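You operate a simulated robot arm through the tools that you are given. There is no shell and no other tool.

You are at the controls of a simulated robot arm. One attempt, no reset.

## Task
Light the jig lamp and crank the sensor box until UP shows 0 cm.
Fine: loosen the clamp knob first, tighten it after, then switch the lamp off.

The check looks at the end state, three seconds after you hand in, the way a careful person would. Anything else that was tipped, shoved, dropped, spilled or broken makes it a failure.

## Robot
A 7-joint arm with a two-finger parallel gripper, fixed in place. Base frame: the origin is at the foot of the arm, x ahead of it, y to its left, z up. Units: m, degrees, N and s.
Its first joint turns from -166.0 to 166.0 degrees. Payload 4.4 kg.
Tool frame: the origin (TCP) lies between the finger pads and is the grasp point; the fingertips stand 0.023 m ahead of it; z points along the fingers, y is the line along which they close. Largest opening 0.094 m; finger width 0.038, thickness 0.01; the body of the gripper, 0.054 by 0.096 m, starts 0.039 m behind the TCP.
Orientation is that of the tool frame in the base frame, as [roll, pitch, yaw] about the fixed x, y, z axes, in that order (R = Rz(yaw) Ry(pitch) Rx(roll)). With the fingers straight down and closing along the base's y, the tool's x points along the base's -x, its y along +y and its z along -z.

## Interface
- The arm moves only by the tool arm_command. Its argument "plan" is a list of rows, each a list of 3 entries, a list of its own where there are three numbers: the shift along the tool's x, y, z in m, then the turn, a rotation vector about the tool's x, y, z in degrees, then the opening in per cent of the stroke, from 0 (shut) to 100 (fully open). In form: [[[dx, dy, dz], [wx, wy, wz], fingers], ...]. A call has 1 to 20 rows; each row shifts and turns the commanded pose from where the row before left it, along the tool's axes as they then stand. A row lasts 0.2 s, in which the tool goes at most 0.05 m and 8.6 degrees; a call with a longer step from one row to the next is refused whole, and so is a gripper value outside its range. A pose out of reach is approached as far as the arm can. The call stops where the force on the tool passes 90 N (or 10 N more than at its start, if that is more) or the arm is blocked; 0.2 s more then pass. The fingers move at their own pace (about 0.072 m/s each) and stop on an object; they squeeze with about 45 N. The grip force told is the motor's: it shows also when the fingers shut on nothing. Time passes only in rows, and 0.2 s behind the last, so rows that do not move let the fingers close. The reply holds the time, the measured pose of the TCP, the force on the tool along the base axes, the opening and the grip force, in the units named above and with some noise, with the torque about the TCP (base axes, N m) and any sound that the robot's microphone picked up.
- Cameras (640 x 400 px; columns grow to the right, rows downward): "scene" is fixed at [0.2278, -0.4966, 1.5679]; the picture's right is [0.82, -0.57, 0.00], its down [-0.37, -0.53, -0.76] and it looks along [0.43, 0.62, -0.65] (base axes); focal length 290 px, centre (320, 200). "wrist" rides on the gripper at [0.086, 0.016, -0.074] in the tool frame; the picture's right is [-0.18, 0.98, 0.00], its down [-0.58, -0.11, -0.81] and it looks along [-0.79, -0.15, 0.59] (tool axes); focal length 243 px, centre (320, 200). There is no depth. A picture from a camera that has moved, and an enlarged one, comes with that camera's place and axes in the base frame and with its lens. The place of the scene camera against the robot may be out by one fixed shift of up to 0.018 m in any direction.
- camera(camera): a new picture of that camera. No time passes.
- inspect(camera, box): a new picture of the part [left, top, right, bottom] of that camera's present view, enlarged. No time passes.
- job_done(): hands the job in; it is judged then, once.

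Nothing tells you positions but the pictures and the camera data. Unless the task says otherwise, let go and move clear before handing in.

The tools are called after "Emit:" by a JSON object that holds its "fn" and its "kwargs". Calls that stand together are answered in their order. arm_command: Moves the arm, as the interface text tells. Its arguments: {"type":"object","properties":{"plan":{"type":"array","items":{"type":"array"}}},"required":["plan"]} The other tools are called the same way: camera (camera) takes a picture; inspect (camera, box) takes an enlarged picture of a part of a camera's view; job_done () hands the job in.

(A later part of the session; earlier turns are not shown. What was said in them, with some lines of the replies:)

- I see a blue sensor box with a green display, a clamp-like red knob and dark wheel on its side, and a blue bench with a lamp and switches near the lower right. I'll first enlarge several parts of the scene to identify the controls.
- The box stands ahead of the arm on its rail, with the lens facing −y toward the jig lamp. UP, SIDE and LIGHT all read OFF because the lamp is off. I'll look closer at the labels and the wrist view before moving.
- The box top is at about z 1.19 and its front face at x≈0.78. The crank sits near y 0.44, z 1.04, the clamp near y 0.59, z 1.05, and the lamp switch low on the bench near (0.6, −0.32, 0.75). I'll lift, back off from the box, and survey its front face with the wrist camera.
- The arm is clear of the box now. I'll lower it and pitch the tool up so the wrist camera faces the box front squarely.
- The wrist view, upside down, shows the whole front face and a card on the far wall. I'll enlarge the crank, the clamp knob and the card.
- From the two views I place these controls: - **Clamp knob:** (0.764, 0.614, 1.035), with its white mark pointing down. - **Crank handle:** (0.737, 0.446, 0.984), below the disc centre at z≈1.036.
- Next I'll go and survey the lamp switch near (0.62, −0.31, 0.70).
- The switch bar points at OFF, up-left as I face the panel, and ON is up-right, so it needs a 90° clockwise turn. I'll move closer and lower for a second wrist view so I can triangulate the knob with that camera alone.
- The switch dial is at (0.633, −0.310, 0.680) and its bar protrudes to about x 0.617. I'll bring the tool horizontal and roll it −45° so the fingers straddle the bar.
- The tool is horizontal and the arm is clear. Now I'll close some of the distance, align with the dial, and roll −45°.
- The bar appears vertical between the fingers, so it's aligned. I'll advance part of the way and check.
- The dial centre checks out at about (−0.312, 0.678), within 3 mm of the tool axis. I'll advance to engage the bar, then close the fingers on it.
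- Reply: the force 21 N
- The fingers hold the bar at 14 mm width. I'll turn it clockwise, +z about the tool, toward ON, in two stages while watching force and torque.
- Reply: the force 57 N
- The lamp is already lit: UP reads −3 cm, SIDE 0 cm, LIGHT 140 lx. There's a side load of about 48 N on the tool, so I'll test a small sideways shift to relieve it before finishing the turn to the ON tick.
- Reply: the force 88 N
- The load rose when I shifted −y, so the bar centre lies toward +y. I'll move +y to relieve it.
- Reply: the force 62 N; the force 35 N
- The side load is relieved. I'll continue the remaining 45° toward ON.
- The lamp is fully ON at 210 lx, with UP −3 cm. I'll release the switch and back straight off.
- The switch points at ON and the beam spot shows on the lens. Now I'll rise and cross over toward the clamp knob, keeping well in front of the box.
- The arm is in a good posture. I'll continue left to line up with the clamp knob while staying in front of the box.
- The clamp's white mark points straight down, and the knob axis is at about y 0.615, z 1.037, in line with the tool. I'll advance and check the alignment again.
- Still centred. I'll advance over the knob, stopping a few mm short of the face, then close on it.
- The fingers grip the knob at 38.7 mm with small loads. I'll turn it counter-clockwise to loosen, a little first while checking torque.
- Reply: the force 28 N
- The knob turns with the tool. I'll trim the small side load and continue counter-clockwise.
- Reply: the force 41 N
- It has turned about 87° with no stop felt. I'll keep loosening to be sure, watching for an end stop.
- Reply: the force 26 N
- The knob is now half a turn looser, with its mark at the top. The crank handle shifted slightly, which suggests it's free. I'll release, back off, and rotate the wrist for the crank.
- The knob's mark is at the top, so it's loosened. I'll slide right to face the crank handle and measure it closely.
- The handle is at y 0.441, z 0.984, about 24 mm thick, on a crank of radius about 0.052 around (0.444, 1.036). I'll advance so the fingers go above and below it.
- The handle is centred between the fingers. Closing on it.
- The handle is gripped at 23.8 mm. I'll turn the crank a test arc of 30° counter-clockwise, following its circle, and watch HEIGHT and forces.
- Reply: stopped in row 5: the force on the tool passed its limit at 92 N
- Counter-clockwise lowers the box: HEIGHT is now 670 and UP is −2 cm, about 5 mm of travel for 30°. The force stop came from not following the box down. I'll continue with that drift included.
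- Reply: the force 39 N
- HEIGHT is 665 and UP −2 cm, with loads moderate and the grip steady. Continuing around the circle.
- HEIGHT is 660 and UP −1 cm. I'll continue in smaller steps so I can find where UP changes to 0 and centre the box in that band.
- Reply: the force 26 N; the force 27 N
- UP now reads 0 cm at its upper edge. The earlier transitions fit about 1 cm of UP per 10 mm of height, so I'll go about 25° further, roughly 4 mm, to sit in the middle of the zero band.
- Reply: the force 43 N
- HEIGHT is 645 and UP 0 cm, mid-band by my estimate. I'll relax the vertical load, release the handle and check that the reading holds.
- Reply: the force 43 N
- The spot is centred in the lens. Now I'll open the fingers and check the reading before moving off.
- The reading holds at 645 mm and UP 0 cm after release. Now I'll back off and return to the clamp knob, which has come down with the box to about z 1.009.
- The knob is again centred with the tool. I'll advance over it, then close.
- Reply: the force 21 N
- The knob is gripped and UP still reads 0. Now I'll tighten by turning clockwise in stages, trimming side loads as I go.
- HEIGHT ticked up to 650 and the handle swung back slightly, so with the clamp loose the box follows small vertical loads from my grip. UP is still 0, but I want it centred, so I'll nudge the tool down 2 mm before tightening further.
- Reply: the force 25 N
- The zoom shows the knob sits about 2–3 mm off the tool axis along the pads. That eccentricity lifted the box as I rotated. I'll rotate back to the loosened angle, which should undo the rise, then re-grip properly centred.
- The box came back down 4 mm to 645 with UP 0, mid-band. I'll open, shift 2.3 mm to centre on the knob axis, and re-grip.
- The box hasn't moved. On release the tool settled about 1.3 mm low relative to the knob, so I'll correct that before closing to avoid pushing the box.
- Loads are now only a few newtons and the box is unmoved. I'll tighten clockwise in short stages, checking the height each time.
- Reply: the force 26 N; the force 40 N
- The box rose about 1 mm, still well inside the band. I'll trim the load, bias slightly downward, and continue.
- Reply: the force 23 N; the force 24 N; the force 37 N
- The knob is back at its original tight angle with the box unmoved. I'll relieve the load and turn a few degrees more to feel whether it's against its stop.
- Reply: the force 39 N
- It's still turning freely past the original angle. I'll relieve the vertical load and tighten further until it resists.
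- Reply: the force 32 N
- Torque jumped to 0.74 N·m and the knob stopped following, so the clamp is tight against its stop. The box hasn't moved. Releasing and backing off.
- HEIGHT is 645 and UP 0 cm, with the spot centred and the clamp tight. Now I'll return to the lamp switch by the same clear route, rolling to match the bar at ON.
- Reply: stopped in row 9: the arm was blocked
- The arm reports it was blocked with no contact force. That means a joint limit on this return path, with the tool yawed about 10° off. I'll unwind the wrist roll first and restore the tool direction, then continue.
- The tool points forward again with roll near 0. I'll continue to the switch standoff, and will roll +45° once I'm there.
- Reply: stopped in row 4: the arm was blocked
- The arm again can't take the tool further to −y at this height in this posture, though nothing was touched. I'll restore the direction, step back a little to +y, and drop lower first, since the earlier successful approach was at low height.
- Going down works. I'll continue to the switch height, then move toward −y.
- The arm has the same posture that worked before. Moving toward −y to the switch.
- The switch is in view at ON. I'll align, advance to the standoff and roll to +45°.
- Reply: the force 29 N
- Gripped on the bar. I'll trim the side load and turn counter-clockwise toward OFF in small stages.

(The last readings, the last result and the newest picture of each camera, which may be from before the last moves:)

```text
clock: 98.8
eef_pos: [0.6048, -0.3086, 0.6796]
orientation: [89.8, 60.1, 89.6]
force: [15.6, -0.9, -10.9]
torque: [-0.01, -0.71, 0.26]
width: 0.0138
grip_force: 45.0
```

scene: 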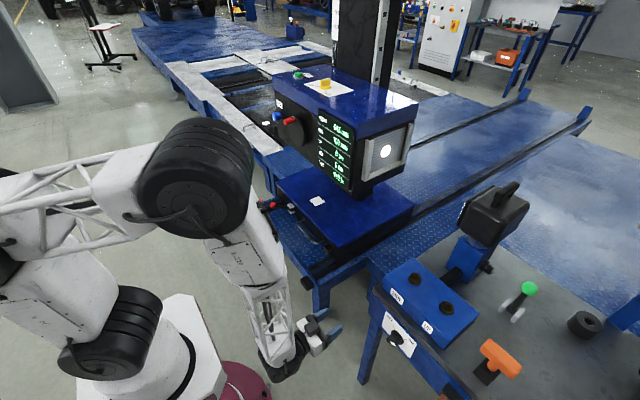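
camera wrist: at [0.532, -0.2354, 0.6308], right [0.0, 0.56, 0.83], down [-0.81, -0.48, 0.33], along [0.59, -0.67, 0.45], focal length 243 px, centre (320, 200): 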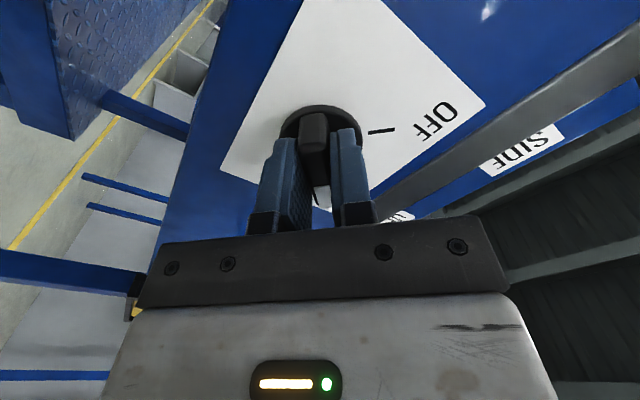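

Emit:
{"fn": "arm_command", "kwargs": {"plan": [[[0, -0.0002, 0], [0, 0, -7.5], 0], [[0, 0, 0], [0, 0, -7.5], 0], [[0, 0, 0], [0, 0, 0], 0]]}}

```text
clock: 99.6
eef_pos: [0.6051, -0.3101, 0.6808]
orientation: [89.5, 75.0, 89.3]
force: [34.0, -4.6, -6.2]
torque: [0.03, -0.08, 0.75]
width: 0.0139
grip_force: 45.1
```

Emit:
{"fn": "arm_command", "kwargs": {"plan": [[[0, -0.0001, 0.0007], [0, 0, -7.5], 0], [[0, 0, 0], [0, 0, -7.5], 0], [[0, 0, 0], [0, 0, 0], 0]]}}

```text
clock: 100.4
eef_pos: [0.605, -0.3091, 0.6795]
orientation: [50.2, 89.8, 49.8]
force: [-6.7, -30.5, 6.3]
torque: [0.07, -0.57, 0.43]
width: 0.0137
grip_force: 45.6
```

Emit:
{"fn": "arm_command", "kwargs": {"plan": [[[0, -0.0009, 0], [0, 0, 0], 0], [[0, 0, 0], [0, 0, -7.5], 0], [[0, 0, 0], [0, 0, -7.5], 0], [[0, 0, 0], [0, 0, 0], 0]]}}

Emit:
{"fn": "inspect", "kwargs": {"camera": "scene", "box": [310, 95, 420, 180]}}

```text
clock: 101.4
eef_pos: [0.6045, -0.3092, 0.6811]
orientation: [-89.9, 75.0, -90.2]
force: [-21.2, -36.5, -4.0]
torque: [0.09, -0.6, 0.47]
width: 0.014
grip_force: 44.6
```

```text
4.71 times, centred on (365, 138) of scene
camera zoom: at [0.2278, -0.4966, 1.5679], right [0.82, -0.57, 0.0], down [-0.37, -0.53, -0.76], along [0.43, 0.62, -0.65], focal length 1362 px, centre (108, 494)
```

zoom: 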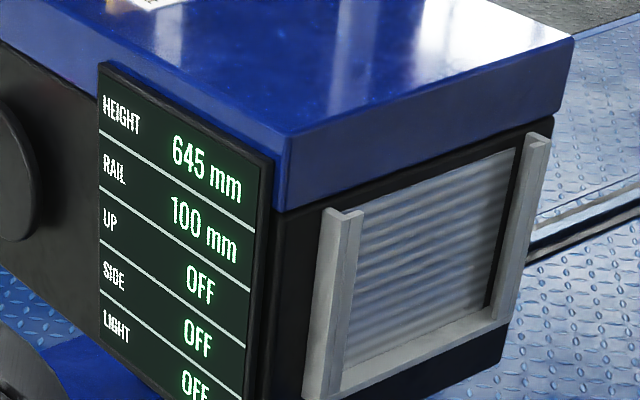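

The lamp is off, and HEIGHT still reads 645. I'll finish the turn to the OFF mark.

Emit:
{"fn": "arm_command", "kwargs": {"plan": [[[0, -0.0011, -0.0004], [0, 0, 0], 0], [[0, 0, 0], [0, 0, -7.5], 0], [[0, 0, 0], [0, 0, -7.5], 0], [[0, 0, 0], [0, 0, 0], 0]]}}

```text
clock: 102.4
eef_pos: [0.6052, -0.3115, 0.6818]
orientation: [-89.9, 60.1, -90.2]
force: [-5.3, -8.6, -1.4]
torque: [-0.02, -0.81, 1.23]
width: 0.0139
grip_force: 45.2
```

Emit:
{"fn": "arm_command", "kwargs": {"plan": [[[0, -0.0003, 0], [0, 0, -7.5], 0], [[0, 0, 0], [0, 0, -7.5], 0], [[0, 0, 0], [0, 0, 0], 0]]}}

Emit:
{"fn": "inspect", "kwargs": {"camera": "wrist", "box": [160, 30, 480, 230]}}

```text
clock: 103.2
eef_pos: [0.6043, -0.3115, 0.6801]
orientation: [-90.0, 45.0, -90.3]
force: [-9.2, -13.6, 7.0]
torque: [-0.01, 0.0, 0.84]
width: 0.014
grip_force: 45.0
```

```text
2.00 times, centred on (320, 130) of wrist
camera zoom: at [0.5309, -0.3603, 0.6078], right [0.01, 0.83, -0.56], down [-0.8, 0.34, 0.49], along [0.59, 0.45, 0.67], focal length 485 px, centre (320, 340)
```

zoom: 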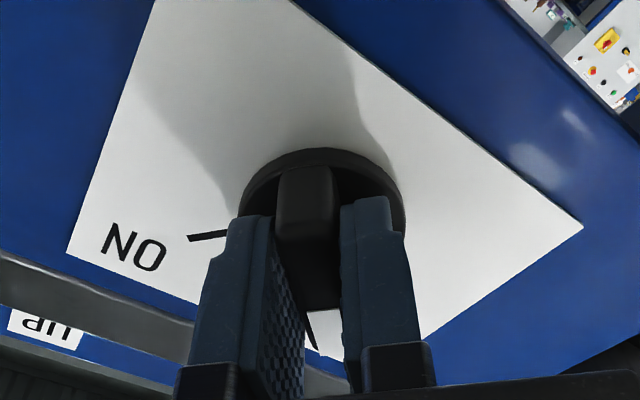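

The bar is on the OFF tick. Releasing and backing straight off, then checking everything.

Emit:
{"fn": "arm_command", "kwargs": {"plan": [[[0, 0, 0], [0, 0, 0], 50], [[0, 0, 0], [0, 0, 0], 50], [[0, 0, -0.02], [0, 0, 0], 50], [[0, 0, -0.04], [0, 0, 0], 50], [[0, 0, -0.04], [0, 0, 0], 50], [[0, 0, -0.03], [0, 0, 0], 50], [[0, 0, 0], [0, 0, 0], 50]]}}

Emit:
{"fn": "camera", "kwargs": {"camera": "wrist"}}

Emit:
{"fn": "camera", "kwargs": {"camera": "scene"}}

Emit:
{"fn": "inspect", "kwargs": {"camera": "scene", "box": [250, 60, 420, 190]}}

Emit:
{"fn": "inspect", "kwargs": {"camera": "scene", "box": [360, 280, 440, 370]}}

Emit:
{"fn": "inspect", "kwargs": {"camera": "scene", "box": [315, 100, 355, 125]}}

```text
clock: 104.8
eef_pos: [0.4758, -0.3115, 0.68]
orientation: [-89.9, 45.1, -90.3]
force: [-0.5, -0.6, 0.0]
torque: [0.0, 0.0, -0.02]
width: 0.0471
grip_force: 0.1
```

```text
taken
camera wrist: at [0.4018, -0.3605, 0.6077], right [0.0, 0.83, -0.56], down [-0.8, 0.34, 0.49], along [0.59, 0.45, 0.67], focal length 243 px, centre (320, 200)
```

wrist: 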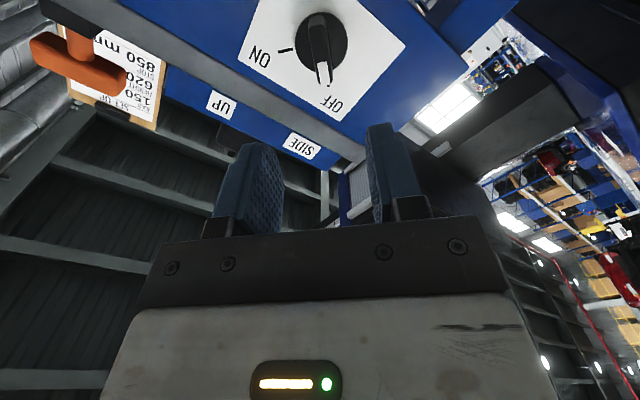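

```text
taken
```

scene: 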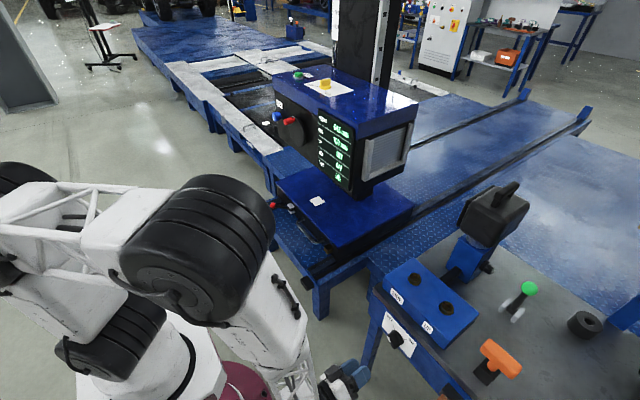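

```text
3.08 times, centred on (335, 125) of scene
camera zoom: at [0.2278, -0.4966, 1.5679], right [0.82, -0.57, 0.0], down [-0.37, -0.53, -0.76], along [0.43, 0.62, -0.65], focal length 891 px, centre (274, 431)
```

zoom: 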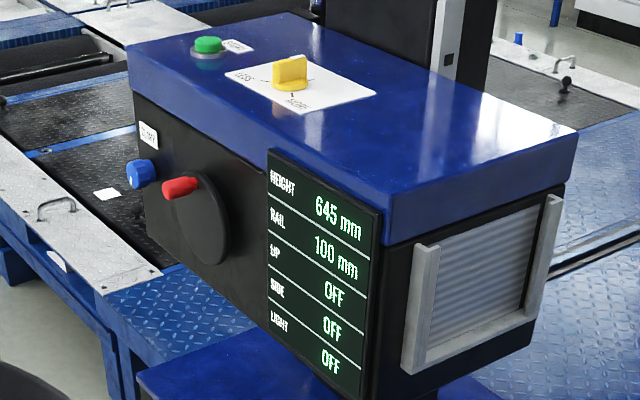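

```text
4.44 times, centred on (400, 325) of scene
camera zoom: at [0.2278, -0.4966, 1.5679], right [0.82, -0.57, 0.0], down [-0.37, -0.53, -0.76], along [0.43, 0.62, -0.65], focal length 1287 px, centre (-36, -356)
```

zoom: 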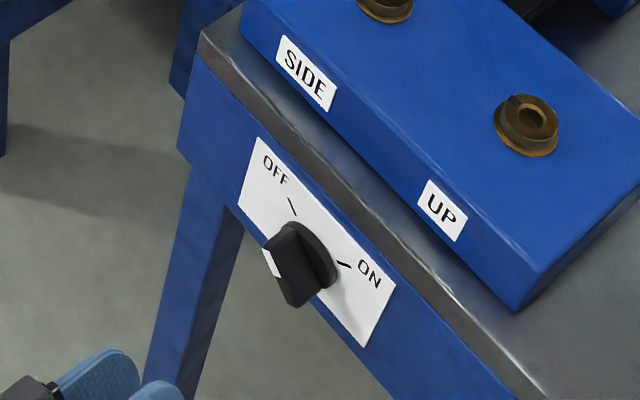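

```text
16.00 times, centred on (335, 112) of scene
camera zoom: at [0.2278, -0.4966, 1.5679], right [0.82, -0.57, 0.0], down [-0.37, -0.53, -0.76], along [0.43, 0.62, -0.65], focal length 4632 px, centre (80, 1600)
```

zoom: 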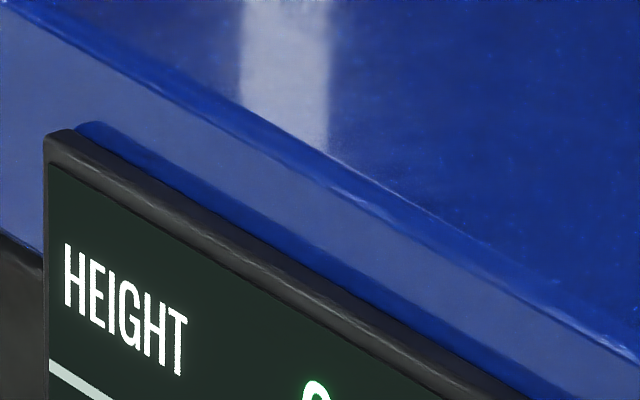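

The switch is at OFF and the lamp is out. The clamp is tight against its stop, and the box has stayed at 645 mm, where UP read 0 cm. The arm has let go and stands clear of everything, so I'm handing in.

Emit:
{"fn": "job_done", "kwargs": {}}

```text
The job is handed in.
```

The job is handed in. With the lamp lit I cranked the sensor box from 675 mm down to 645 mm, where UP read 0 cm and SIDE 0 cm.

- **Clamp:** I loosened it before cranking. Afterwards I tightened it until it hit its stop, slightly past where it started. While I first tightened it, the loose box rose about 4 mm with my grip. I undid that, centred the grip and tightened again. UP still read 0 cm afterwards.
- **Lamp:** The switch is back at OFF. UP, SIDE and LIGHT show OFF again, and HEIGHT still reads 645 mm.
- **Arm:** The gripper has let go and stands about 13 cm back from the switch. On the way back to the switch the arm stopped twice, probably at a joint limit, with no contact force either time.

I saw nothing else moved or knocked. The SET-UP card on the wall gives rail 150 mm and height 620 mm. I followed your UP 0 cm instruction and left the rail at 100 mm.
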